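You operate a simulated robot arm through the tools that you are given. There is no shell and no other tool. Be economical: measure what you need, move in short steps, check, and stop when the job is done.

Carry out the task below with a simulated two-armed robot. There is one attempt and no reset: what you move stays moved.

TASK
Fetch the medium spacer and stand it on the bench deck. Then put the batch on the bridge deck away on the check bench. Then stack the blue band cassette from the bridge deck on top of the orange band cassette. Then open the reject drawer. Do these in the order given. Set down upright: medium spacer.

It is judged by the outcome, as a careful person would: the job done as asked, and still so three seconds after it is handed in. It fails if anything else is knocked over, pushed out of place, dropped, spilled or broken.

THE ROBOT
Two 7-joint arms with fingered hands on one trunk, on a base that drives. Base frame: it is fixed to the floor where the robot stands at the start and does not move with it; the origin is under the middle of the robot, x ahead of it, y to its left, z up. Units: mm, degrees, N and s.
The left shoulder is at the start at [29, 123, 1277], the right one opposite. With the tool pointing down near the work surface each hand reaches from about 380 to 820 mm from the robot's upright axis, wherever it stands, measured 20 degrees to its own side. Places, roughly: band cassette [500, 250, 1000]; batch [750, 250, 1000]; bench deck [2700, -2300, 900]; check bench [-2600, -4200, 900]; medium spacer [500, 0, 1000]; reject drawer [500, 0, 500]. Payload 4 kg a hand.
Tool frame (each hand has its own): the origin (TCP) lies between the finger pads and is the grasp point; the fingertips stand 29 mm ahead of it; z points along the fingers, y is the line along which they close. Largest opening 100 mm; the body of the gripper starts 34 mm behind the TCP. The gripper is a hand of 5 fingers: y runs from the thumb to the fingers, the wrist lies at [-15, -105, -177] in the tool frame, and closing takes about 1.5 s.
Orientation is that of the tool frame in the base frame, as a unit quaternion [w, x, y, z]. With the fingers straight down and the wrist toward the robot, the tool's x, y and z point along [0, 1, 0], [1, 0, 0] and [0, 0, -1] of the base frame.

THE INTERFACE
- The arms move only by the tool step_arm. It takes "left_increments", "right_increments" or both (then of equal length, played together; a hand with none holds still); each is a list that holds one entry, the list of rows, each a list of 6 numbers: the turn, a rotation vector about the tool's x, y, z in degrees, then the shift along the tool's x, y, z in mm. In form: [[[ax, ay, az, x, y, z], ...]]. A call has 1 to 12 rows; each row shifts and turns the commanded pose from where the row before left it, along the tool's axes as they then stand. "left_claw" and "right_claw" are, for a hand that has rows, the gripper command, from -1 (shut) to 1 (fully open), values between in proportion, set as the call begins (left out, the last holds). Rows are played at 5 a second. More than 50 mm and 8.6 degrees between two rows, or a gripper value outside its range, and nothing of the call is played. A pose out of reach is approached as far as the arm can. The call stops where the force on the tool passes 40 N (or 10 N more than at its start, if that is more) or the arm is blocked; 0.2 s more then pass. Each finger travels about 45 mm/s and halts on what it meets, pressing with about 32 N; the grip force reading is that of the motor and also rises with nothing between the fingers. The clock runs only during rows and for 0.2 s after the last one: add rows that do not move to give the fingers time. The reply holds the time, the measured pose of the TCP, the force on the tool along the base axes, the opening and the grip force, in the units named above and with some noise, with the torque about the TCP (base axes, N m) and any sound that the robot's microphone picked up, and new pictures: "views" is both (left out), scene, wrist or none (wrist: the cameras of the hands that moved).
- Cameras (640 x 400 px; columns grow to the right, rows downward): "scene" is now at [111, 30.8, 1393.1]; the picture's right is [0.39, -0.92, -0.00], its down [-0.65, -0.27, -0.71] and it looks along [0.66, 0.28, -0.70] (base axes); focal length 214 px, centre (320, 200). "left" rides on the left gripper at [-66, -86, -121] in its tool frame; the picture's right is [-0.76, -0.31, 0.58], its down [0.59, -0.70, 0.40] and it looks along [0.28, 0.64, 0.71] (tool axes); focal length 247 px, centre (320, 200). "right" rides on the right gripper at [66, -86, -121] in its tool frame; the picture's right is [-0.76, 0.31, -0.58], its down [-0.59, -0.70, 0.40] and it looks along [-0.28, 0.64, 0.71] (tool axes); focal length 247 px, centre (320, 200). There is no depth. A picture from a camera that has moved, and an enlarged one, comes with that camera's place and axes in the base frame and with its lens.
- lift_body(by): slides the trunk up (or, below 0, down) by that many mm; the arms and the scene camera ride with it, the base frame stays. It gives what a move gives, with no picture.
- drive_base(legs): drives the robot by 1 to 6 legs, each [ahead, turn to the left] in mm and degrees, along the robot's own axes; the way and the turn of a leg run together, so that a leg with both is an arc; at most 1500 mm and 180 degrees a leg. The arms and the cameras ride along, it lands a little off, and it stops where it bumps. It gives what a move gives, and a new picture of the scene camera.
- curl_fingers(index, middle, ring, little, thumb_bend, thumb_turn, hand): sets how far each is bent, from 0 (flat) to 1 (curled in); at 0.3 the hand is open as for a grip, at 0.7 the pads meet at the TCP. One left out holds its place. A second passes; each finger stops where it meets its share of the squeeze, and holds until it gets a number again. A gripper value or a shape takes the hand back. It gives what a move gives, with no picture; readings hold the bend of each and the force on index, middle, ring, little, thumb and palm. thumb_turn goes from beside the hand (0) to across from the fingers (1), as for a grip.
- set_grasp(shape, hand): the hand has 5 fingers and takes this shape, open, in about a second: jaw (thumb against the fingers, like two jaws); tri (thumb and two fingers); tip (a fingertip pinch); poke (one finger out to press); point (the index stretched); flat (the hand flat); cup (the hand cupped); fist (a fist). The gripper value then closes the fingers along that shape, each until it touches; the sizes above hold for jaw. It gives what a move gives, with no picture.
- head_to(pan, tilt): turns the head with the scene camera to pan (to the left, within 80 degrees either way) and tilt (down, from -29 to 69), counted from straight ahead of the robot. It gives what a move gives, and a new picture of the scene camera.
- zoom(camera, box): a new picture of the part [left, top, right, bottom] of that camera's present view, enlarged. No time passes.
- finish_job(): hands the job in; it is judged then, once.

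Go step by step. Nothing tells you exact positions but the pictures and the camera data: compare them with the known pose of the tool, close in by small moves and look again before you grip or let go. The budget is 165 turns and 260 pictures, counting those below and the enlarged ones. Unless the task says otherwise, let go and move clear before handing in, and close with one line.

The tools are called after ">>>" by a JSON object that holds its "method" and its "body". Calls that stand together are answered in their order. step_arm: Moves the arms, as the interface text tells. Its arguments: {"type":"object","properties":{"left_increments":{"type":"array"},"left_claw":{"type":"number"},"right_increments":{"type":"array"},"right_claw":{"type":"number"},"views":{"type":"string","enum":["both","scene","wrist","none"]}},"required":[]} The other tools are called the same way: lift_body (by) slides the trunk up or down; set_grasp (shape, hand) gives the hand a shape; curl_fingers (index, middle, ring, little, thumb_bend, thumb_turn, hand) moves the fingers one by one; drive_base (legs) drives the base; head_to (pan, tilt) turns the head that bears the scene camera; zoom (camera, box) takes an enlarged picture of a part of a camera's view; finish_job () hands the job in.

At the start:

```text
t: 0.0
left_tool_pos: [399.1, 318.6, 1271.0]
left_tcp_rot: [0.0, 0.706, 0.708, 0.0]
left_wrist_force: [-0.1, -0.4, 0.1]
left_wrist_torque: [-0.02, -0.03, -0.02]
left_width: 99.9
left_grasp_force: 0.1
left_shape: jaw
left_bend: [0.3, 0.3, 0.3, 0.3, 0.3, 0.98]
left_finger forces: [0.0, 0.0, 0.0, 0.1, 0.1, 0.0]
right_tool_pos: [518.4, -54.2, 1256.6]
right_tcp_rot: [-0.001, 0.705, 0.709, 0.0]
right_wrist_force: [0.1, -0.5, -0.4]
right_wrist_torque: [-0.05, 0.03, 0.0]
right_width: 99.6
right_grasp_force: 0.0
right_shape: jaw
right_bend: [0.3, 0.3, 0.3, 0.3, 0.3, 0.98]
right_finger forces: [0.0, 0.0, 0.0, 0.1, 0.0, 0.0]
trunk travel left (down, up): [-475.0, 272.0]
robot x, y, heading: [-0.7, -2.1, 0.0]
head pan, tilt: [23.0, 44.6]
```

scene: 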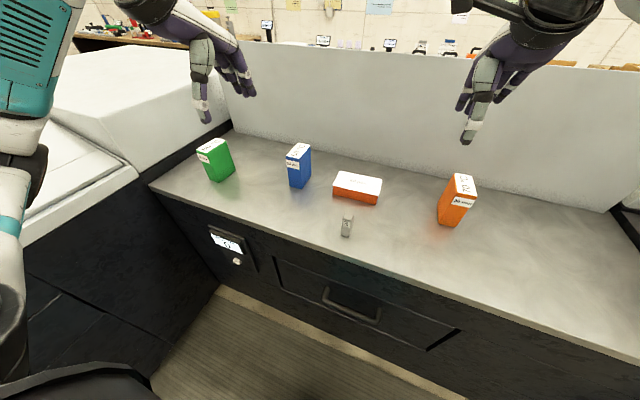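
right: 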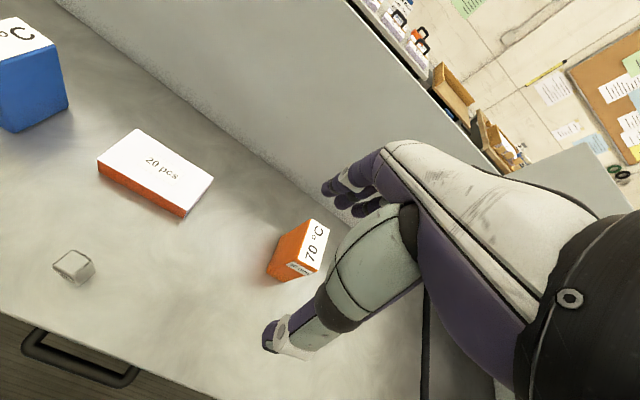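
left: 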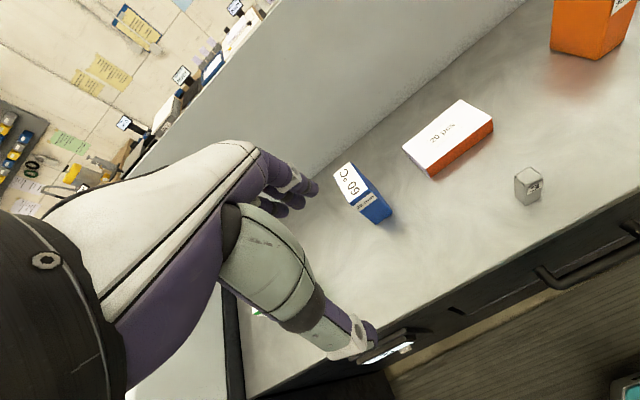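

I see a green, a blue and an orange box, a flat white/orange box and a small grey piece on the deck in front. I'll zoom in to read the labels.

>>> {"method": "zoom", "body": {"camera": "scene", "box": [180, 120, 340, 220]}}

>>> {"method": "zoom", "body": {"camera": "scene", "box": [320, 150, 500, 260]}}

>>> {"method": "zoom", "body": {"camera": "scene", "box": [190, 210, 470, 360]}}

>>> {"method": "zoom", "body": {"camera": "scene", "box": [60, 0, 640, 80]}}

```text
4.00 times, centred on (260, 170) of scene
camera zoom: at [111.0, 30.8, 1393.1], right [0.39, -0.92, 0.0], down [-0.65, -0.27, -0.71], along [0.66, 0.28, -0.7], focal length 858 px, centre (560, 320)
```

zoom: 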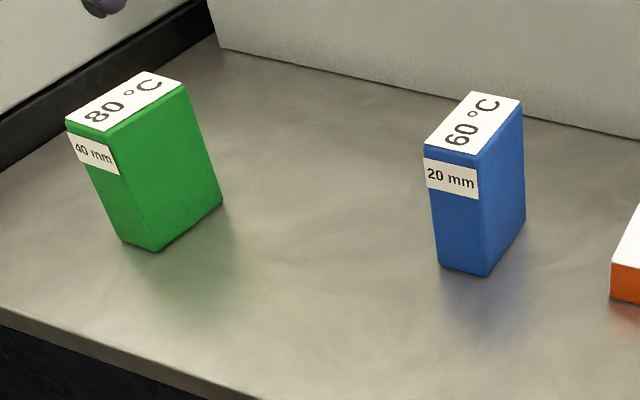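

```text
3.56 times, centred on (410, 205) of scene
camera zoom: at [111.0, 30.8, 1393.1], right [0.39, -0.92, 0.0], down [-0.65, -0.27, -0.71], along [0.66, 0.28, -0.7], focal length 763 px, centre (0, 182)
```

zoom: 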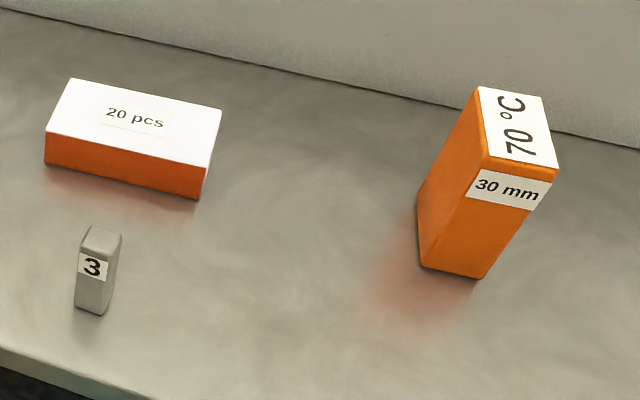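

```text
2.29 times, centred on (330, 285) of scene
camera zoom: at [111.0, 30.8, 1393.1], right [0.39, -0.92, 0.0], down [-0.65, -0.27, -0.71], along [0.66, 0.28, -0.7], focal length 490 px, centre (297, 6)
```

zoom: 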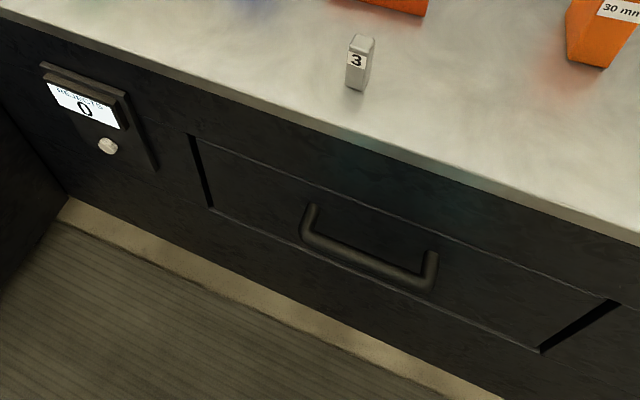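

```text
1.10 times, centred on (350, 40) of scene
camera zoom: at [111.0, 30.8, 1393.1], right [0.39, -0.92, 0.0], down [-0.65, -0.27, -0.71], along [0.66, 0.28, -0.7], focal length 237 px, centre (287, 377)
```

zoom: 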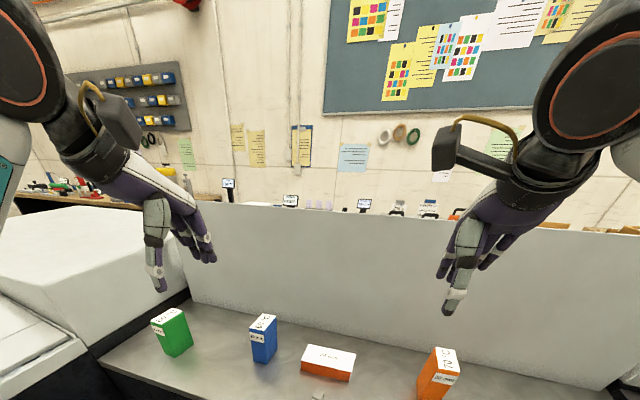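

One spacer is marked "3", the cassettes carry numbers, and the drawer has a display and a knob. I'll look around at the room before moving.

>>> {"method": "head_to", "body": {"pan": 0, "tilt": 0}}

>>> {"method": "head_to", "body": {"pan": -75, "tilt": 15}}

>>> {"method": "head_to", "body": {"pan": 75, "tilt": 15}}

```text
t: 1.1
left_tool_pos: [399.5, 319.4, 1270.3]
left_tcp_rot: [0.0, 0.706, 0.709, 0.0]
left_wrist_force: [-0.2, -0.8, -1.0]
left_wrist_torque: [0.0, 0.0, 0.02]
left_width: 99.6
left_grasp_force: 0.1
left_shape: jaw
left_bend: [0.3, 0.3, 0.3, 0.3, 0.3, 0.98]
left_finger forces: [0.1, 0.0, 0.0, 0.1, 0.1, 0.0]
right_tool_pos: [518.2, -55.8, 1256.2]
right_tcp_rot: [0.001, 0.706, 0.709, 0.0]
right_wrist_force: [0.1, 0.1, 0.8]
right_wrist_torque: [0.01, -0.01, 0.0]
right_width: 99.8
right_grasp_force: 0.0
right_shape: jaw
right_bend: [0.3, 0.3, 0.3, 0.3, 0.3, 0.98]
right_finger forces: [0.0, 0.1, 0.1, 0.0, 0.1, 0.0]
trunk travel left (down, up): [-475.0, 272.0]
robot x, y, heading: [1.6, -5.3, 0.2]
head pan, tilt: [0.0, 0.0]
camera scene: at [125.9, -1.0, 1463.4], right [0.0, -1.0, 0.0], down [0.0, 0.0, -1.0], along [1.0, 0.0, 0.0], focal length 214 px, centre (320, 200)
```

scene: 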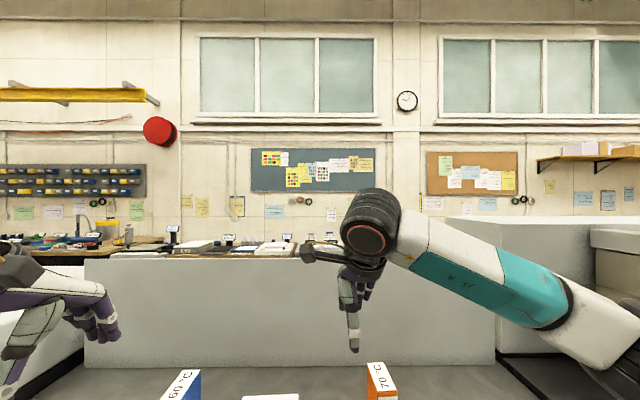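

```text
t: 2.6
left_tool_pos: [399.4, 318.4, 1271.2]
left_tcp_rot: [0.0, 0.706, 0.708, 0.0]
left_wrist_force: [-0.2, -0.1, 0.2]
left_wrist_torque: [-0.01, 0.02, -0.02]
left_width: 99.6
left_grasp_force: 0.0
left_shape: jaw
left_bend: [0.3, 0.3, 0.3, 0.3, 0.3, 0.98]
left_finger forces: [0.1, 0.0, 0.0, 0.0, 0.0, 0.0]
right_tool_pos: [518.2, -55.2, 1256.3]
right_tcp_rot: [0.0, 0.706, 0.708, 0.0]
right_wrist_force: [-0.8, 0.5, 0.2]
right_wrist_torque: [-0.02, 0.02, 0.01]
right_width: 99.6
right_grasp_force: 0.0
right_shape: jaw
right_bend: [0.3, 0.3, 0.3, 0.3, 0.3, 0.98]
right_finger forces: [0.0, 0.0, 0.0, 0.1, 0.0, 0.0]
trunk travel left (down, up): [-475.0, 272.0]
robot x, y, heading: [2.0, -2.2, 0.1]
head pan, tilt: [-75.0, 15.0]
camera scene: at [60.1, -91.3, 1439.4], right [-0.97, -0.26, 0.0], down [-0.07, 0.25, -0.97], along [0.25, -0.93, -0.26], focal length 214 px, centre (320, 200)
```

scene: 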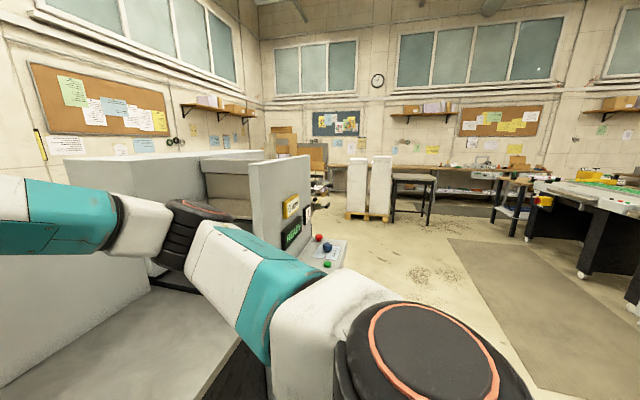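

```text
t: 4.9
left_tool_pos: [399.6, 318.6, 1271.4]
left_tcp_rot: [0.0, 0.706, 0.708, 0.0]
left_wrist_force: [0.2, -0.1, -0.1]
left_wrist_torque: [-0.01, 0.0, 0.02]
left_width: 99.9
left_grasp_force: 0.2
left_shape: jaw
left_bend: [0.3, 0.3, 0.3, 0.3, 0.3, 0.98]
left_finger forces: [0.1, 0.0, 0.2, 0.0, 0.1, 0.0]
right_tool_pos: [519.4, -53.9, 1255.0]
right_tcp_rot: [0.0, 0.705, 0.709, -0.001]
right_wrist_force: [-0.1, 0.8, -0.3]
right_wrist_torque: [-0.03, 0.01, 0.0]
right_width: 99.6
right_grasp_force: 0.1
right_shape: jaw
right_bend: [0.3, 0.3, 0.3, 0.3, 0.3, 0.98]
right_finger forces: [0.0, 0.0, 0.0, 0.0, 0.1, 0.0]
trunk travel left (down, up): [-475.0, 272.0]
robot x, y, heading: [1.2, -1.1, 0.0]
head pan, tilt: [75.0, 15.0]
camera scene: at [60.1, 89.1, 1439.4], right [0.97, -0.26, 0.0], down [-0.07, -0.25, -0.97], along [0.25, 0.93, -0.26], focal length 214 px, centre (320, 200)
```

scene: 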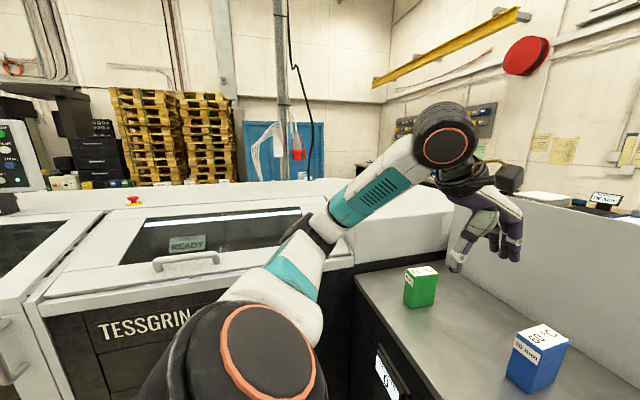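

This deck is the bridge deck; the only spacer is at about [475, 105]. I'll bring the left hand above it while moving the right hand aside.

>>> {"method": "step_arm", "body": {"left_increments": [[[0, 0, 0, -36, 12, 22], [0, 0, 0, -36, 12, 22], [0, 0, 0, -36, 12, 22], [0, 0, 0, -36, 12, 22], [0, 0, 0, -36, 12, 22], [0, 0, 0, -36, 12, 22]]], "right_increments": [[[0, 0, 0, -40, -10, 0], [0, 0, 0, -40, -10, 0], [0, 0, 0, -40, -10, 0], [0, 0, 0, -40, -10, 0], [0, 0, 0, 0, 0, 0], [0, 0, 0, 0, 0, 0]]], "views": "none"}}

>>> {"method": "head_to", "body": {"pan": 10, "tilt": 50}}

>>> {"method": "zoom", "body": {"camera": "left", "box": [0, 0, 640, 400]}}

```text
t: 6.3
left_tool_pos: [473.4, 99.4, 1139.0]
left_tcp_rot: [0.0, 0.706, 0.709, 0.001]
left_wrist_force: [0.0, -0.5, 0.5]
left_wrist_torque: [-0.01, 0.0, -0.02]
left_width: 100.1
left_grasp_force: 0.2
left_shape: jaw
left_bend: [0.3, 0.3, 0.3, 0.3, 0.3, 0.98]
left_finger forces: [0.0, 0.0, 0.0, 0.1, 0.0, 0.0]
right_tool_pos: [480.7, -220.1, 1253.8]
right_tcp_rot: [-0.001, 0.706, 0.708, 0.002]
right_wrist_force: [0.1, -0.7, 0.0]
right_wrist_torque: [-0.03, -0.01, -0.01]
right_width: 99.6
right_grasp_force: 0.1
right_shape: jaw
right_bend: [0.3, 0.3, 0.3, 0.3, 0.3, 0.98]
right_finger forces: [0.0, 0.0, 0.0, 0.0, 0.1, 0.1]
trunk travel left (down, up): [-475.0, 272.0]
robot x, y, heading: [-1.6, 2.3, -0.0]
head pan, tilt: [75.0, 15.0]
```

```text
t: 7.7
left_tool_pos: [472.2, 101.4, 1139.0]
left_tcp_rot: [0.0, 0.706, 0.708, 0.0]
left_wrist_force: [0.0, 0.6, 0.9]
left_wrist_torque: [-0.03, 0.0, -0.01]
left_width: 99.6
left_grasp_force: 0.1
left_shape: jaw
left_bend: [0.3, 0.3, 0.3, 0.3, 0.3, 0.98]
left_finger forces: [0.1, 0.1, 0.0, 0.1, 0.0, 0.1]
right_tool_pos: [479.7, -217.2, 1254.5]
right_tcp_rot: [0.0, 0.706, 0.708, 0.0]
right_wrist_force: [0.1, 0.0, 0.0]
right_wrist_torque: [-0.01, 0.01, 0.0]
right_width: 99.9
right_grasp_force: 0.0
right_shape: jaw
right_bend: [0.3, 0.3, 0.3, 0.3, 0.3, 0.98]
right_finger forces: [0.0, 0.1, 0.1, 0.0, 0.0, 0.0]
trunk travel left (down, up): [-475.0, 272.0]
robot x, y, heading: [-1.2, 2.5, -0.1]
head pan, tilt: [10.0, 50.0]
camera scene: at [111.7, 12.2, 1385.7], right [0.17, -0.98, 0.0], down [-0.75, -0.13, -0.64], along [0.63, 0.11, -0.77], focal length 214 px, centre (320, 200)
```

scene: 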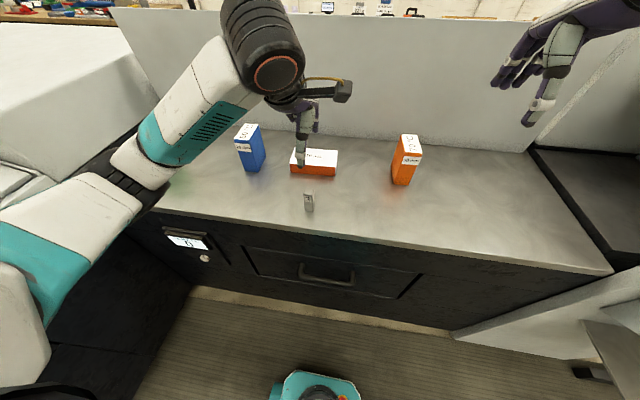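

```text
1.00 times, centred on (320, 200) of left
camera zoom: at [387.6, 35.3, 1259.8], right [-0.3, -0.76, -0.58], down [-0.71, 0.59, -0.4], along [0.64, 0.29, -0.71], focal length 247 px, centre (320, 200)
```

zoom: 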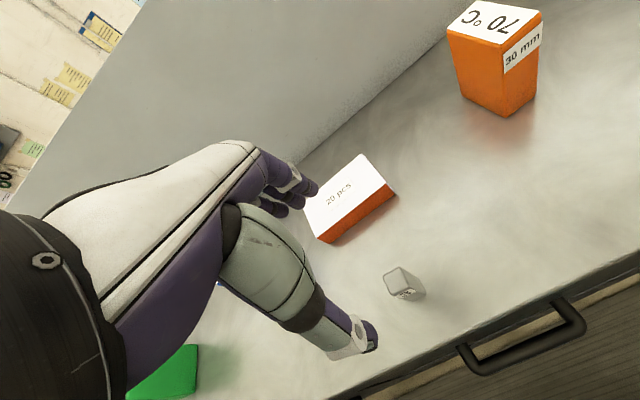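

>>> {"method": "zoom", "body": {"camera": "left", "box": [340, 240, 500, 340]}}

>>> {"method": "zoom", "body": {"camera": "scene", "box": [270, 130, 430, 230]}}

```text
4.00 times, centred on (420, 290) of left
camera zoom: at [387.6, 35.3, 1259.8], right [-0.3, -0.76, -0.58], down [-0.71, 0.59, -0.4], along [0.64, 0.29, -0.71], focal length 988 px, centre (-80, -160)
```

zoom: 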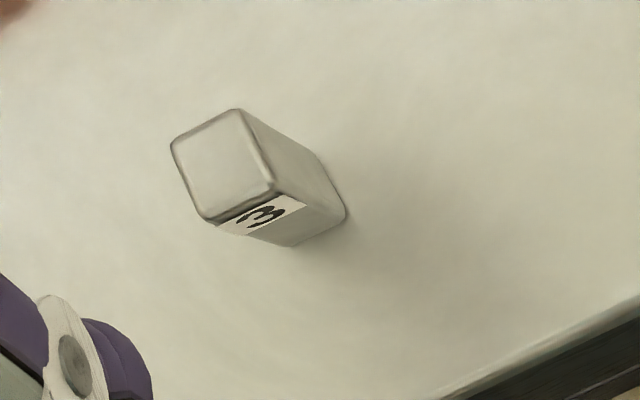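

```text
4.00 times, centred on (350, 180) of scene
camera zoom: at [111.7, 12.2, 1385.7], right [0.17, -0.98, 0.0], down [-0.75, -0.13, -0.64], along [0.63, 0.11, -0.77], focal length 858 px, centre (200, 280)
```

zoom: 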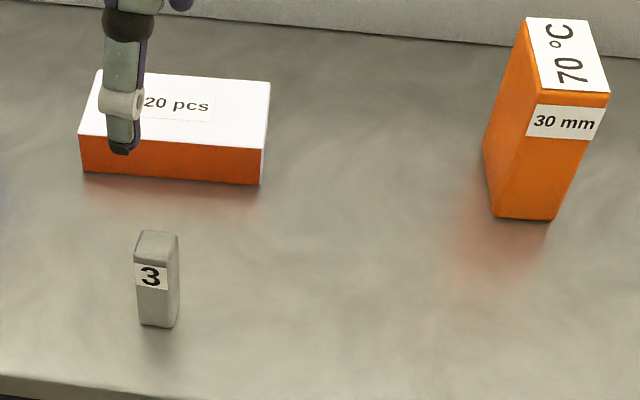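

The spacer is at about [475, 105], ~22 mm square and 75 mm tall, aligned with the base axes. I'll descend over it and check.

>>> {"method": "step_arm", "body": {"left_increments": [[[0, 0, 0, 5, 2.5, 0], [0, 0, 0, 0, 0, 45], [0, 0, 0, 0, 0, 45], [0, 0, 0, 0, 0, 35], [0, 0, 0, 0, 0, 0]]]}}

```text
t: 8.9
left_tool_pos: [474.4, 108.8, 1017.4]
left_tcp_rot: [0.0, 0.706, 0.708, 0.0]
left_wrist_force: [-0.5, 0.3, -0.5]
left_wrist_torque: [0.0, 0.01, 0.0]
left_width: 99.7
left_grasp_force: 0.0
left_shape: jaw
left_bend: [0.3, 0.3, 0.3, 0.3, 0.3, 0.98]
left_finger forces: [0.0, 0.0, 0.0, 0.0, 0.0, 0.0]
right_tool_pos: [481.0, -217.3, 1255.1]
right_tcp_rot: [0.001, 0.706, 0.708, 0.0]
right_wrist_force: [-0.4, -0.2, -0.4]
right_wrist_torque: [0.05, 0.0, 0.04]
right_width: 100.0
right_grasp_force: 0.1
right_shape: jaw
right_bend: [0.3, 0.3, 0.3, 0.3, 0.3, 0.98]
right_finger forces: [0.1, 0.0, 0.1, 0.0, 0.0, 0.1]
trunk travel left (down, up): [-475.0, 272.0]
robot x, y, heading: [0.7, -5.0, -0.2]
head pan, tilt: [10.0, 50.0]
camera scene: at [111.7, 11.9, 1385.6], right [0.17, -0.98, 0.0], down [-0.75, -0.13, -0.64], along [0.63, 0.11, -0.77], focal length 214 px, centre (320, 200)
camera left: at [388.5, 41.9, 1137.3], right [-0.3, -0.76, -0.58], down [-0.71, 0.59, -0.4], along [0.64, 0.29, -0.71], focal length 247 px, centre (320, 200)
```

scene: 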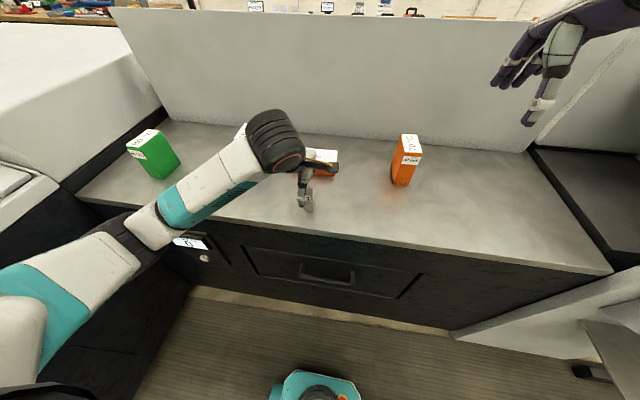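
left: 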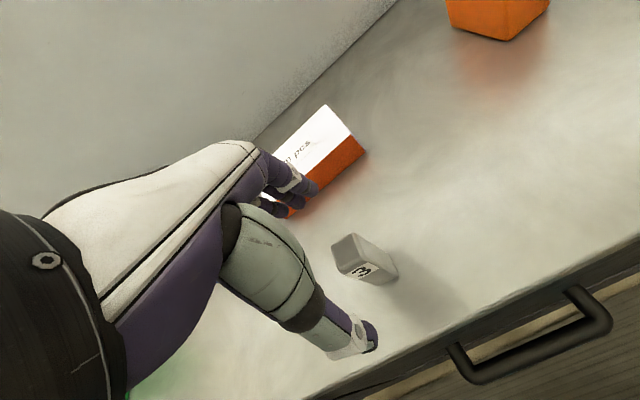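

Alignment agrees with my estimate. Descend and close.

>>> {"method": "step_arm", "body": {"left_increments": [[[0, 0, 0, -1, 0, 40], [0, 0, 0, 0, 0, 32], [0, 0, 0, 0, 0, 0]]], "views": "wrist"}}

```text
t: 9.7
left_tool_pos: [474.1, 109.7, 941.7]
left_tcp_rot: [0.0, 0.706, 0.708, 0.0]
left_wrist_force: [0.7, 0.6, -0.1]
left_wrist_torque: [0.02, -0.05, -0.01]
left_width: 99.9
left_grasp_force: 0.1
left_shape: jaw
left_bend: [0.3, 0.3, 0.3, 0.3, 0.3, 0.98]
left_finger forces: [0.1, 0.0, 0.0, 0.0, 0.1, 0.1]
right_tool_pos: [481.4, -216.0, 1255.1]
right_tcp_rot: [0.0, 0.706, 0.708, 0.0]
right_wrist_force: [-0.2, -0.4, 0.1]
right_wrist_torque: [0.03, 0.02, -0.03]
right_width: 99.6
right_grasp_force: 0.0
right_shape: jaw
right_bend: [0.3, 0.3, 0.3, 0.3, 0.3, 0.98]
right_finger forces: [0.0, 0.0, 0.0, 0.0, 0.0, 0.0]
trunk travel left (down, up): [-475.0, 272.0]
robot x, y, heading: [0.9, -0.7, 0.1]
head pan, tilt: [10.0, 50.0]
camera left: at [389.4, 42.4, 1062.5], right [-0.3, -0.76, -0.58], down [-0.71, 0.59, -0.4], along [0.64, 0.29, -0.71], focal length 247 px, centre (320, 200)
```

left: 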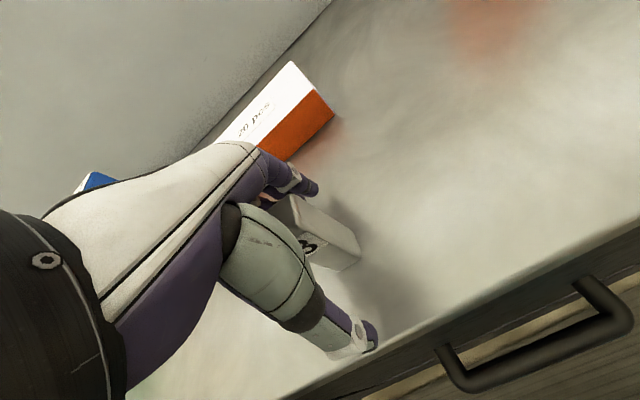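

The spacer sits between thumb and fingers; closing.

>>> {"method": "step_arm", "body": {"left_increments": [[[0, 0, 0, 0, 0, 0], [0, 0, 0, 0, 0, 0], [0, 0, 0, 0, 0, 0], [0, 0, 0, 0, 0, 0], [0, 0, 0, 0, 0, 0], [0, 0, 0, 0, 0, 0], [0, 0, 0, 0, 0, 0], [0, 0, 0, 0, 0, 0], [0, 0, 0, 0, 0, 0]]], "left_claw": -1, "views": "wrist"}}

```text
t: 11.7
left_tool_pos: [474.3, 109.7, 942.9]
left_tcp_rot: [0.0, 0.706, 0.708, 0.0]
left_wrist_force: [-0.7, 0.5, 1.7]
left_wrist_torque: [-0.02, -0.04, 0.0]
left_width: 18.5
left_grasp_force: 32.1
left_shape: jaw
left_bend: [0.58, 0.58, 0.71, 0.64, 0.73, 1.0]
left_finger forces: [19.0, 8.4, 0.0, 0.1, 27.4, 0.0]
right_tool_pos: [481.0, -216.7, 1254.6]
right_tcp_rot: [0.0, 0.706, 0.709, 0.001]
right_wrist_force: [0.9, -0.2, -0.6]
right_wrist_torque: [-0.02, -0.01, -0.05]
right_width: 99.9
right_grasp_force: 0.1
right_shape: jaw
right_bend: [0.3, 0.3, 0.3, 0.3, 0.3, 0.98]
right_finger forces: [0.1, 0.1, 0.0, 0.0, 0.0, 0.0]
trunk travel left (down, up): [-475.0, 272.0]
robot x, y, heading: [1.7, -6.2, -0.4]
head pan, tilt: [10.0, 50.0]
camera left: at [389.2, 42.5, 1062.9], right [-0.3, -0.76, -0.58], down [-0.71, 0.59, -0.4], along [0.64, 0.29, -0.71], focal length 247 px, centre (320, 200)
```

left: 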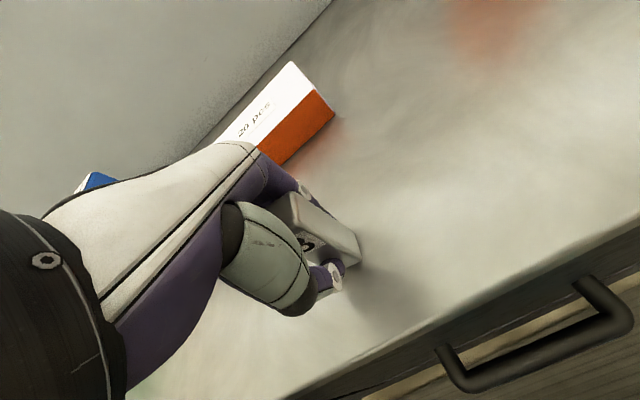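

Gripped. Lift, retract, and look toward the right-hand route.

>>> {"method": "step_arm", "body": {"left_increments": [[[0, 0, 0, 0, 0, -45], [0, 0, 0, 0, 0, -45], [0, 0, 0, 0, 0, -45], [0, 0, 0, 0, 0, -45], [0, 0, 0, 30, -25, -20], [0, 0, 0, 30, -25, 0], [0, 0, 0, 30, -25, 0]]], "views": "wrist"}}

>>> {"method": "head_to", "body": {"pan": -50, "tilt": 15}}

```text
t: 13.3
left_tool_pos: [396.0, 196.4, 1143.7]
left_tcp_rot: [0.0, 0.706, 0.708, 0.0]
left_wrist_force: [0.4, 0.2, -2.1]
left_wrist_torque: [-0.04, -0.01, -0.03]
left_width: 18.2
left_grasp_force: 31.7
left_shape: jaw
left_bend: [0.58, 0.58, 0.71, 0.64, 0.73, 1.0]
left_finger forces: [18.9, 8.8, 0.1, 0.0, 27.5, 0.0]
right_tool_pos: [480.6, -216.0, 1255.2]
right_tcp_rot: [0.001, 0.705, 0.709, -0.001]
right_wrist_force: [-0.6, 0.2, -0.5]
right_wrist_torque: [-0.02, -0.01, -0.01]
right_width: 99.6
right_grasp_force: 0.1
right_shape: jaw
right_bend: [0.3, 0.3, 0.3, 0.3, 0.3, 0.98]
right_finger forces: [0.0, 0.0, 0.0, 0.1, 0.1, 0.0]
trunk travel left (down, up): [-475.0, 272.0]
robot x, y, heading: [-2.4, -5.5, -0.4]
head pan, tilt: [10.0, 50.0]
camera left: at [311.2, 130.6, 1264.3], right [-0.3, -0.76, -0.58], down [-0.71, 0.59, -0.4], along [0.64, 0.29, -0.71], focal length 247 px, centre (320, 200)
```

left: 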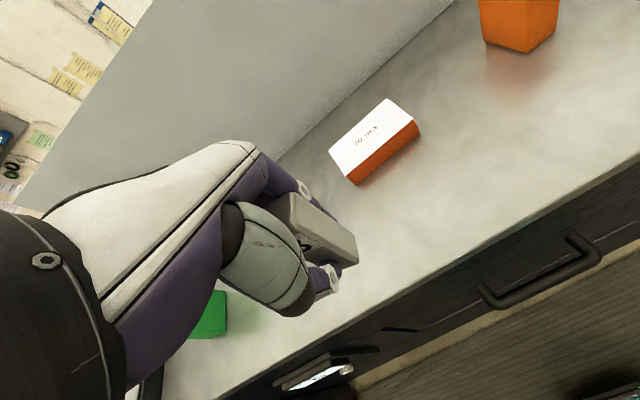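

```text
t: 14.6
left_tool_pos: [397.8, 196.4, 1143.6]
left_tcp_rot: [0.001, 0.706, 0.708, 0.001]
left_wrist_force: [-0.7, -0.9, -1.9]
left_wrist_torque: [0.01, -0.02, -0.03]
left_width: 18.4
left_grasp_force: 31.9
left_shape: jaw
left_bend: [0.58, 0.58, 0.71, 0.64, 0.73, 1.0]
left_finger forces: [18.8, 8.8, 0.1, 0.0, 27.4, 0.0]
right_tool_pos: [480.7, -217.3, 1254.2]
right_tcp_rot: [-0.001, 0.705, 0.709, 0.0]
right_wrist_force: [-0.2, -0.3, 0.4]
right_wrist_torque: [0.01, 0.0, -0.02]
right_width: 100.0
right_grasp_force: 0.1
right_shape: jaw
right_bend: [0.3, 0.3, 0.3, 0.3, 0.3, 0.98]
right_finger forces: [0.1, 0.0, 0.0, 0.1, 0.0, 0.0]
trunk travel left (down, up): [-475.0, 272.0]
robot x, y, heading: [2.5, -3.4, -0.1]
head pan, tilt: [-50.0, 15.0]
camera scene: at [96.0, -72.7, 1439.3], right [-0.77, -0.64, 0.0], down [-0.17, 0.2, -0.97], along [0.62, -0.74, -0.26], focal length 214 px, centre (320, 200)
```

scene: 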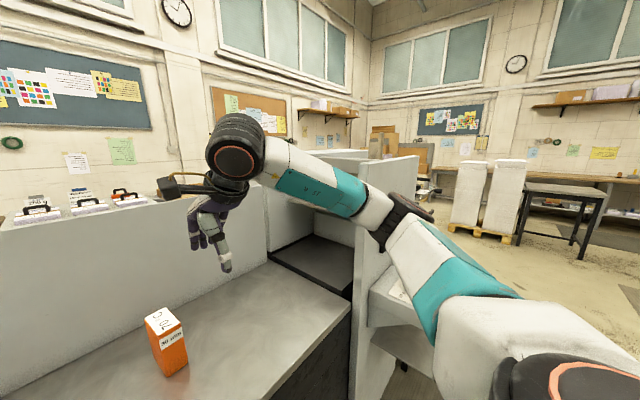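

The spacer is held. I'll back off from the line and turn right to see the route round its end.

>>> {"method": "drive_base", "body": {"legs": [[-600, 0], [0, -90]]}}

>>> {"method": "head_to", "body": {"pan": 0, "tilt": 20}}

```text
t: 21.6
left_tool_pos: [-376.5, -386.8, 1142.8]
left_tcp_rot: [-0.001, 1.0, 0.026, 0.001]
left_wrist_force: [-1.0, 0.4, -1.7]
left_wrist_torque: [0.0, 0.03, -0.03]
left_width: 18.2
left_grasp_force: 32.5
left_shape: jaw
left_bend: [0.58, 0.58, 0.71, 0.64, 0.73, 1.0]
left_finger forces: [18.8, 8.7, 0.0, 0.0, 26.9, 0.0]
right_tool_pos: [-784.9, -489.4, 1255.7]
right_tcp_rot: [0.0, 1.0, 0.025, 0.0]
right_wrist_force: [-0.5, -0.3, 0.1]
right_wrist_torque: [0.01, 0.0, -0.01]
right_width: 99.8
right_grasp_force: 0.1
right_shape: jaw
right_bend: [0.3, 0.3, 0.3, 0.3, 0.3, 0.98]
right_finger forces: [0.0, 0.0, 0.0, 0.1, 0.0, 0.0]
trunk travel left (down, up): [-475.0, 272.0]
robot x, y, heading: [-592.9, 2.7, -87.3]
head pan, tilt: [-50.0, 15.0]
camera scene: at [-660.8, -98.0, 1439.3], right [-0.68, 0.73, 0.0], down [0.19, 0.18, -0.97], along [-0.71, -0.65, -0.26], focal length 214 px, centre (320, 200)
```

scene: 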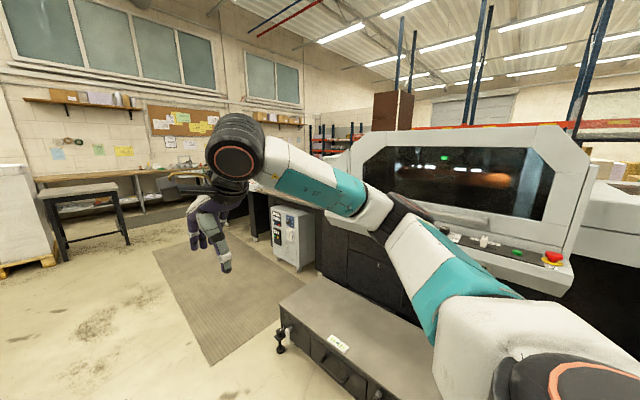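

```text
t: 22.8
left_tool_pos: [-379.1, -386.6, 1142.3]
left_tcp_rot: [-0.001, 1.0, 0.025, 0.001]
left_wrist_force: [-0.9, 0.6, -2.5]
left_wrist_torque: [0.03, -0.01, 0.0]
left_width: 18.2
left_grasp_force: 32.2
left_shape: jaw
left_bend: [0.58, 0.58, 0.71, 0.64, 0.73, 1.0]
left_finger forces: [18.8, 8.7, 0.0, 0.0, 26.9, 0.0]
right_tool_pos: [-783.9, -488.9, 1254.9]
right_tcp_rot: [0.0, 1.0, 0.025, 0.0]
right_wrist_force: [0.1, 0.3, -0.6]
right_wrist_torque: [0.03, 0.01, 0.0]
right_width: 99.7
right_grasp_force: 0.0
right_shape: jaw
right_bend: [0.3, 0.3, 0.3, 0.3, 0.3, 0.98]
right_finger forces: [0.0, 0.0, 0.0, 0.0, 0.0, 0.0]
trunk travel left (down, up): [-475.0, 272.0]
robot x, y, heading: [-593.4, -0.5, -87.3]
head pan, tilt: [0.0, 20.0]
camera scene: at [-587.7, -127.7, 1431.2], right [-1.0, -0.05, 0.0], down [-0.02, 0.34, -0.94], along [0.04, -0.94, -0.34], focal length 214 px, centre (320, 200)
```

scene: 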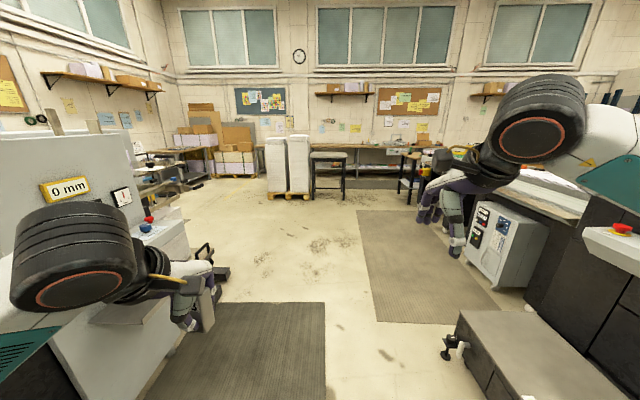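

The aisle ahead is clear. Drive along it to pass the line end.

>>> {"method": "drive_base", "body": {"legs": [[1500, -2]]}}

>>> {"method": "head_to", "body": {"pan": 50, "tilt": 15}}

```text
t: 30.2
left_tool_pos: [-351.1, -1875.7, 1143.1]
left_tcp_rot: [-0.001, 1.0, 0.006, 0.0]
left_wrist_force: [0.3, 0.8, -2.2]
left_wrist_torque: [-0.03, -0.03, 0.06]
left_width: 18.3
left_grasp_force: 32.3
left_shape: jaw
left_bend: [0.58, 0.58, 0.71, 0.64, 0.73, 1.0]
left_finger forces: [18.8, 8.7, 0.0, 0.0, 26.8, 0.1]
right_tool_pos: [-762.2, -1963.7, 1254.4]
right_tcp_rot: [0.0, 1.0, 0.007, 0.0]
right_wrist_force: [-0.8, 0.0, -0.1]
right_wrist_torque: [0.0, 0.0, 0.0]
right_width: 99.9
right_grasp_force: 0.1
right_shape: jaw
right_bend: [0.3, 0.3, 0.3, 0.3, 0.3, 0.98]
right_finger forces: [0.1, 0.0, 0.0, 0.0, 0.0, 0.0]
trunk travel left (down, up): [-475.0, 272.0]
robot x, y, heading: [-549.3, -1482.0, -89.3]
head pan, tilt: [0.0, 20.0]
camera scene: at [-551.8, -1609.8, 1431.1], right [-1.0, -0.01, 0.0], down [0.0, 0.34, -0.94], along [0.01, -0.94, -0.34], focal length 214 px, centre (320, 200)
```

scene: 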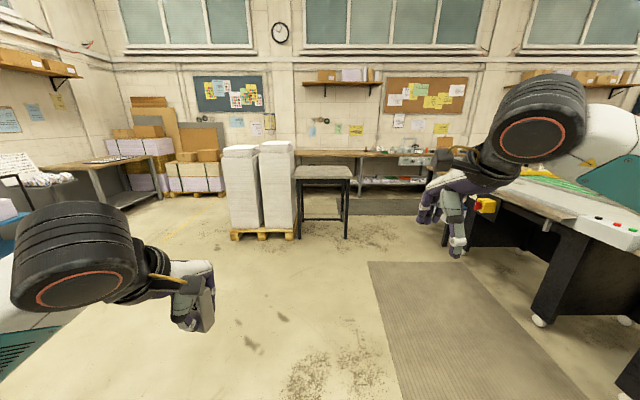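

```text
t: 31.4
left_tool_pos: [-353.0, -1875.4, 1143.9]
left_tcp_rot: [-0.001, 1.0, 0.006, 0.0]
left_wrist_force: [-0.3, -0.6, -2.1]
left_wrist_torque: [-0.02, 0.0, -0.03]
left_width: 18.5
left_grasp_force: 31.7
left_shape: jaw
left_bend: [0.58, 0.58, 0.71, 0.64, 0.73, 1.0]
left_finger forces: [18.8, 8.7, 0.1, 0.0, 26.9, 0.0]
right_tool_pos: [-763.8, -1962.0, 1255.0]
right_tcp_rot: [0.0, 1.0, 0.006, 0.0]
right_wrist_force: [-0.3, 0.2, -0.4]
right_wrist_torque: [-0.02, 0.0, 0.05]
right_width: 99.8
right_grasp_force: 0.0
right_shape: jaw
right_bend: [0.3, 0.3, 0.3, 0.3, 0.3, 0.98]
right_finger forces: [0.0, 0.0, 0.0, 0.1, 0.0, 0.0]
trunk travel left (down, up): [-475.0, 272.0]
robot x, y, heading: [-546.9, -1478.1, -89.4]
head pan, tilt: [50.0, 15.0]
camera scene: at [-480.6, -1575.9, 1439.3], right [-0.64, -0.77, 0.0], down [-0.2, 0.17, -0.97], along [0.74, -0.62, -0.26], focal length 214 px, centre (320, 200)
```

scene: 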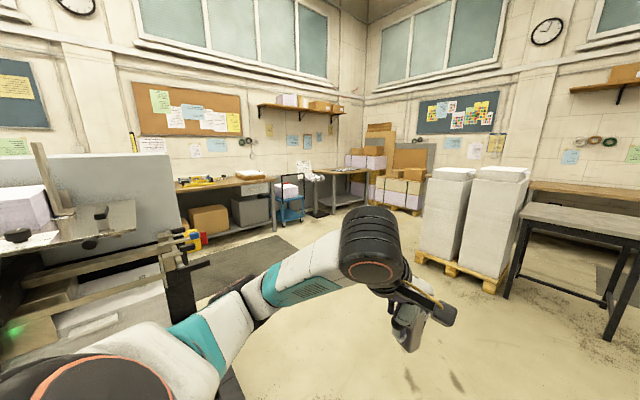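

The bench deck is the wooden bench on the far wall, around column 215. I'll go round the line's end and approach it.

>>> {"method": "drive_base", "body": {"legs": [[1100, 0], [0, 89], [1300, 0]]}}

>>> {"method": "head_to", "body": {"pan": 10, "tilt": 25}}

```text
t: 47.0
left_tool_pos: [1160.2, -2395.4, 1143.9]
left_tcp_rot: [0.0, 0.696, 0.718, -0.001]
left_wrist_force: [-0.1, 0.3, -2.8]
left_wrist_torque: [0.03, -0.01, -0.01]
left_width: 18.1
left_grasp_force: 32.0
left_shape: jaw
left_bend: [0.58, 0.58, 0.71, 0.64, 0.73, 1.0]
left_finger forces: [18.6, 8.7, 0.0, 0.0, 26.6, 0.0]
right_tool_pos: [1255.1, -2805.4, 1253.4]
right_tcp_rot: [0.0, 0.696, 0.718, 0.0]
right_wrist_force: [0.0, -0.3, 0.3]
right_wrist_torque: [0.04, -0.01, 0.02]
right_width: 99.7
right_grasp_force: 0.1
right_shape: jaw
right_bend: [0.3, 0.3, 0.3, 0.3, 0.3, 0.98]
right_finger forces: [0.0, 0.0, 0.1, 0.0, 0.0, 0.0]
trunk travel left (down, up): [-475.0, 272.0]
robot x, y, heading: [767.1, -2603.6, 1.5]
head pan, tilt: [50.0, 15.0]
camera scene: at [862.6, -2529.8, 1439.3], right [0.78, -0.62, 0.0], down [-0.16, -0.2, -0.97], along [0.6, 0.76, -0.26], focal length 214 px, centre (320, 200)
```

scene: 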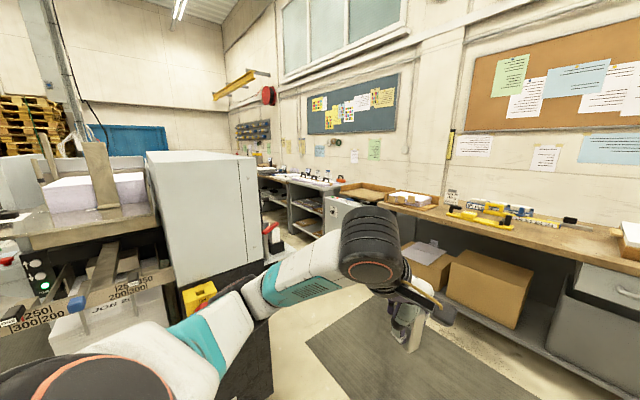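

```text
t: 48.1
left_tool_pos: [1160.0, -2396.1, 1143.3]
left_tcp_rot: [-0.001, 0.696, 0.718, 0.0]
left_wrist_force: [-0.3, -0.1, -1.6]
left_wrist_torque: [0.0, -0.02, 0.01]
left_width: 18.0
left_grasp_force: 31.8
left_shape: jaw
left_bend: [0.58, 0.58, 0.71, 0.64, 0.73, 1.0]
left_finger forces: [18.6, 8.8, 0.0, 0.0, 26.8, 0.0]
right_tool_pos: [1255.4, -2806.5, 1254.3]
right_tcp_rot: [0.0, 0.697, 0.718, 0.0]
right_wrist_force: [0.0, 0.2, 0.3]
right_wrist_torque: [0.0, 0.02, 0.03]
right_width: 100.0
right_grasp_force: 0.0
right_shape: jaw
right_bend: [0.3, 0.3, 0.3, 0.3, 0.3, 0.98]
right_finger forces: [0.0, 0.0, 0.0, 0.0, 0.0, 0.0]
trunk travel left (down, up): [-475.0, 272.0]
robot x, y, heading: [768.4, -2602.9, 1.4]
head pan, tilt: [10.0, 25.0]
camera scene: at [894.3, -2584.4, 1423.1], right [0.2, -0.98, 0.0], down [-0.41, -0.08, -0.91], along [0.89, 0.18, -0.42], focal length 214 px, centre (320, 200)
```

scene: 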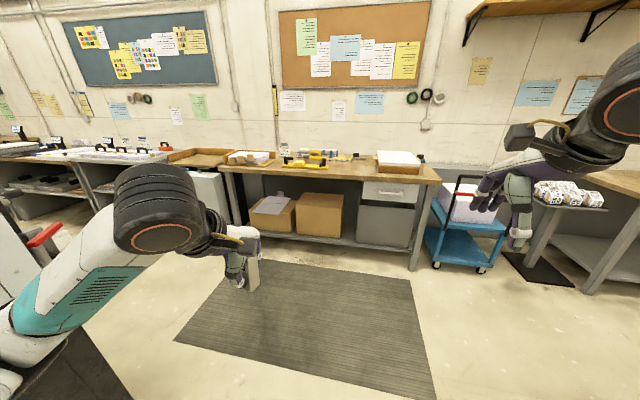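

>>> {"method": "zoom", "body": {"camera": "scene", "box": [210, 120, 450, 270]}}

```text
2.67 times, centred on (330, 195) of scene
camera zoom: at [894.3, -2584.4, 1423.1], right [0.2, -0.98, 0.0], down [-0.41, -0.08, -0.91], along [0.89, 0.18, -0.42], focal length 572 px, centre (293, 213)
```

zoom: 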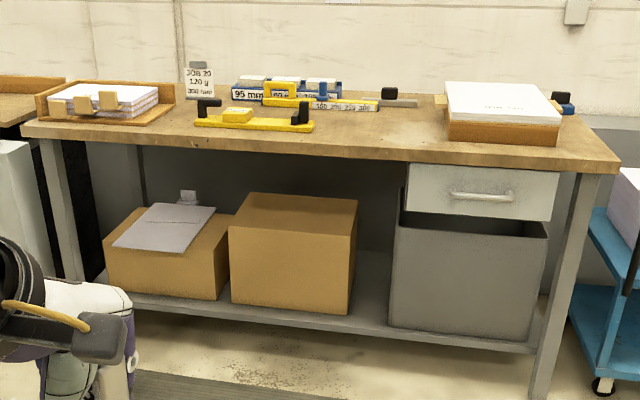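

A clear spot on the bench front lies at about [2620, -2490]. Drive up to it.

>>> {"method": "drive_base", "body": {"legs": [[1220, -1.5]]}}

>>> {"method": "head_to", "body": {"pan": 5, "tilt": 45}}

```text
t: 54.4
left_tool_pos: [2402.9, -2384.2, 1144.1]
left_tcp_rot: [0.0, 0.703, 0.711, 0.0]
left_wrist_force: [-0.2, 0.4, -1.7]
left_wrist_torque: [0.03, 0.0, 0.0]
left_width: 18.1
left_grasp_force: 31.7
left_shape: jaw
left_bend: [0.58, 0.58, 0.71, 0.64, 0.73, 1.0]
left_finger forces: [18.9, 8.8, 0.1, 0.0, 26.7, 0.0]
right_tool_pos: [2489.8, -2796.2, 1255.2]
right_tcp_rot: [-0.001, 0.704, 0.711, 0.0]
right_wrist_force: [0.0, -0.4, -0.3]
right_wrist_torque: [0.0, -0.04, 0.0]
right_width: 99.8
right_grasp_force: 0.1
right_shape: jaw
right_bend: [0.3, 0.3, 0.3, 0.3, 0.3, 0.98]
right_finger forces: [0.1, 0.1, 0.0, 0.1, 0.1, 0.0]
trunk travel left (down, up): [-475.0, 272.0]
robot x, y, heading: [2005.7, -2581.9, 0.3]
head pan, tilt: [10.0, 25.0]
camera scene: at [2133.5, -2567.3, 1423.1], right [0.18, -0.98, 0.0], down [-0.42, -0.08, -0.91], along [0.89, 0.16, -0.42], focal length 214 px, centre (320, 200)
```

scene: 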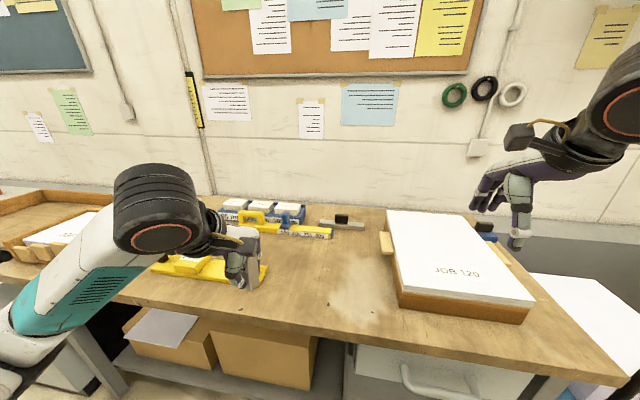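

```text
t: 55.2
left_tool_pos: [2403.2, -2384.2, 1143.7]
left_tcp_rot: [0.0, 0.704, 0.71, -0.001]
left_wrist_force: [0.1, 0.0, -2.0]
left_wrist_torque: [0.02, 0.02, 0.01]
left_width: 18.2
left_grasp_force: 32.2
left_shape: jaw
left_bend: [0.58, 0.58, 0.71, 0.64, 0.73, 1.0]
left_finger forces: [18.7, 8.8, 0.0, 0.0, 26.8, 0.0]
right_tool_pos: [2488.6, -2796.3, 1255.1]
right_tcp_rot: [0.0, 0.704, 0.711, 0.0]
right_wrist_force: [-0.1, -0.9, 0.7]
right_wrist_torque: [0.0, -0.02, 0.01]
right_width: 100.0
right_grasp_force: 0.0
right_shape: jaw
right_bend: [0.3, 0.3, 0.3, 0.3, 0.3, 0.98]
right_finger forces: [0.0, 0.1, 0.0, 0.1, 0.0, 0.0]
trunk travel left (down, up): [-475.0, 272.0]
robot x, y, heading: [2004.4, -2584.9, 0.2]
head pan, tilt: [5.0, 45.0]
camera scene: at [2123.5, -2576.2, 1392.6], right [0.09, -1.0, 0.0], down [-0.7, -0.07, -0.71], along [0.7, 0.07, -0.71], focal length 214 px, centre (320, 200)
```

scene: 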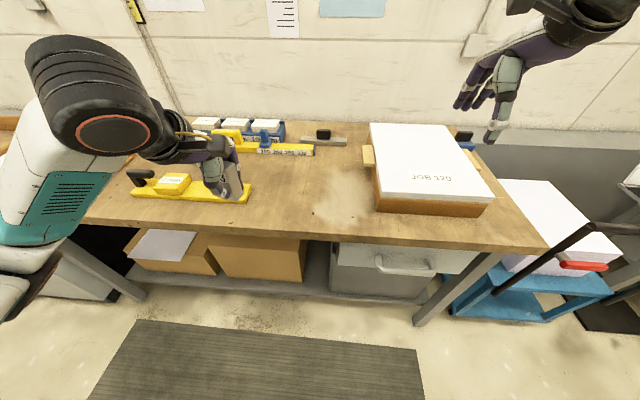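

>>> {"method": "step_arm", "body": {"left_increments": [[[0, 0, 0, -23, 35, 0], [0, 0, 0, -23, 35, 0], [0, 0, 0, -23, 35, 0], [0, 0, 0, -23, 35, 0], [0, 0, 0, -23, 35, 0], [0, 0, 0, 0, 0, 45], [0, 0, 0, 0, 0, 45], [0, 0, 0, 0, 0, 45], [0, 0, 0, 0, 0, 0]]]}}

>>> {"method": "zoom", "body": {"camera": "scene", "box": [220, 130, 380, 230]}}

```text
t: 57.2
left_tool_pos: [2579.5, -2497.4, 1010.3]
left_tcp_rot: [0.0, 0.703, 0.711, 0.0]
left_wrist_force: [0.2, -0.5, -1.4]
left_wrist_torque: [-0.01, 0.0, -0.02]
left_width: 17.3
left_grasp_force: 32.2
left_shape: jaw
left_bend: [0.58, 0.6, 0.71, 0.64, 0.73, 1.0]
left_finger forces: [21.4, 6.2, 0.0, 0.1, 25.4, 0.0]
right_tool_pos: [2489.4, -2797.1, 1254.1]
right_tcp_rot: [-0.001, 0.703, 0.711, 0.0]
right_wrist_force: [0.2, 0.1, -0.2]
right_wrist_torque: [0.02, -0.01, -0.03]
right_width: 99.5
right_grasp_force: 0.0
right_shape: jaw
right_bend: [0.3, 0.3, 0.3, 0.3, 0.3, 0.98]
right_finger forces: [0.0, 0.0, 0.0, 0.1, 0.1, 0.1]
trunk travel left (down, up): [-475.0, 272.0]
robot x, y, heading: [2007.3, -2583.4, 0.3]
head pan, tilt: [5.0, 45.0]
camera scene: at [2123.6, -2576.7, 1392.5], right [0.09, -1.0, 0.0], down [-0.7, -0.07, -0.71], along [0.7, 0.07, -0.71], focal length 214 px, centre (320, 200)
camera left: at [2495.0, -2564.9, 1130.8], right [-0.3, -0.76, -0.58], down [-0.71, 0.58, -0.4], along [0.64, 0.29, -0.71], focal length 247 px, centre (320, 200)
```

scene: 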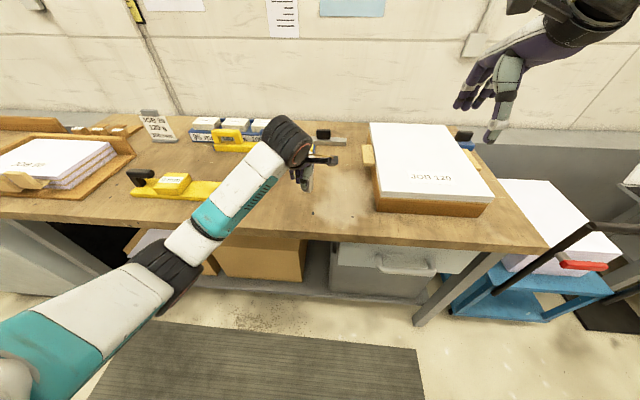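
left: 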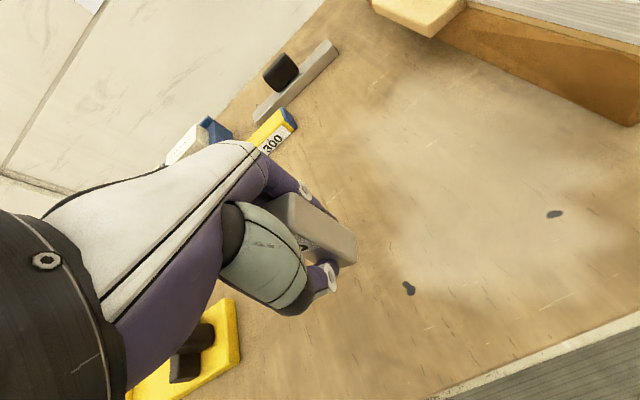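

```text
4.00 times, centred on (300, 180) of scene
camera zoom: at [2123.6, -2576.7, 1392.5], right [0.09, -1.0, 0.0], down [-0.7, -0.07, -0.71], along [0.7, 0.07, -0.71], focal length 858 px, centre (400, 280)
```

zoom: 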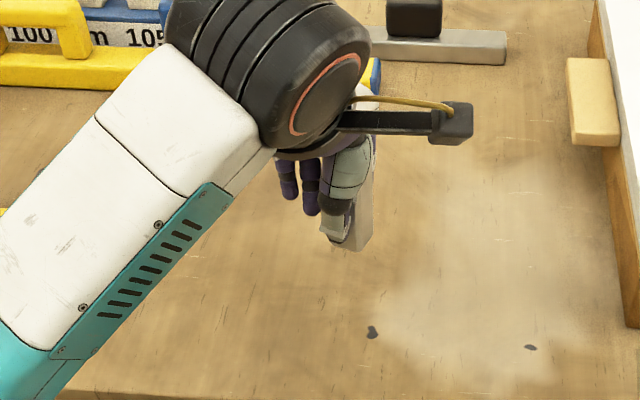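

>>> {"method": "step_arm", "body": {"left_increments": [[[0, 0, 0, 0, 0, 30], [0, 0, 0, 0, 0, 25], [0, 0, 0, 0, 0, 0]]], "views": "wrist"}}

>>> {"method": "zoom", "body": {"camera": "left", "box": [240, 160, 400, 260]}}

```text
t: 58.0
left_tool_pos: [2578.4, -2497.3, 953.2]
left_tcp_rot: [-0.001, 0.703, 0.711, 0.001]
left_wrist_force: [0.0, 0.1, -2.2]
left_wrist_torque: [0.0, 0.02, -0.04]
left_width: 17.4
left_grasp_force: 31.8
left_shape: jaw
left_bend: [0.58, 0.6, 0.71, 0.64, 0.73, 1.0]
left_finger forces: [21.5, 6.0, 0.0, 0.0, 25.4, 0.1]
right_tool_pos: [2489.0, -2795.9, 1255.3]
right_tcp_rot: [-0.001, 0.703, 0.711, 0.0]
right_wrist_force: [-0.2, 0.9, -0.3]
right_wrist_torque: [0.01, 0.03, -0.01]
right_width: 99.9
right_grasp_force: 0.2
right_shape: jaw
right_bend: [0.3, 0.3, 0.3, 0.3, 0.3, 0.98]
right_finger forces: [0.0, 0.1, 0.0, 0.1, 0.0, 0.0]
trunk travel left (down, up): [-475.0, 272.0]
robot x, y, heading: [2006.2, -2585.7, 0.4]
head pan, tilt: [5.0, 45.0]
camera left: at [2493.2, -2565.1, 1074.5], right [-0.3, -0.76, -0.58], down [-0.71, 0.58, -0.4], along [0.64, 0.29, -0.71], focal length 247 px, centre (320, 200)
```

left: 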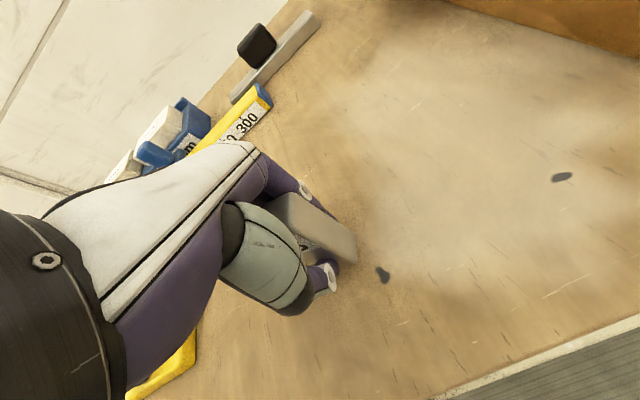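

```text
4.00 times, centred on (320, 210) of left
camera zoom: at [2493.2, -2565.1, 1074.5], right [-0.3, -0.76, -0.58], down [-0.71, 0.58, -0.4], along [0.64, 0.29, -0.71], focal length 988 px, centre (320, 160)
```

zoom: 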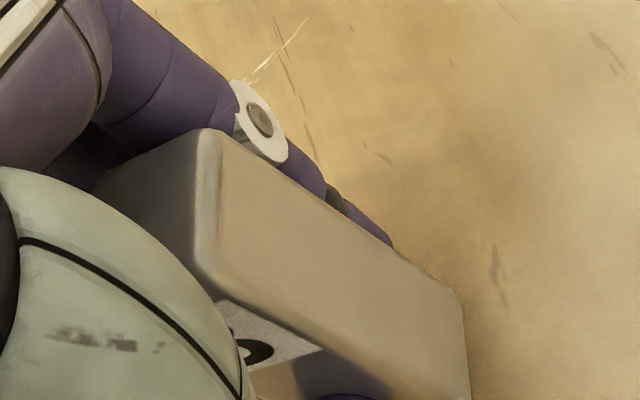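

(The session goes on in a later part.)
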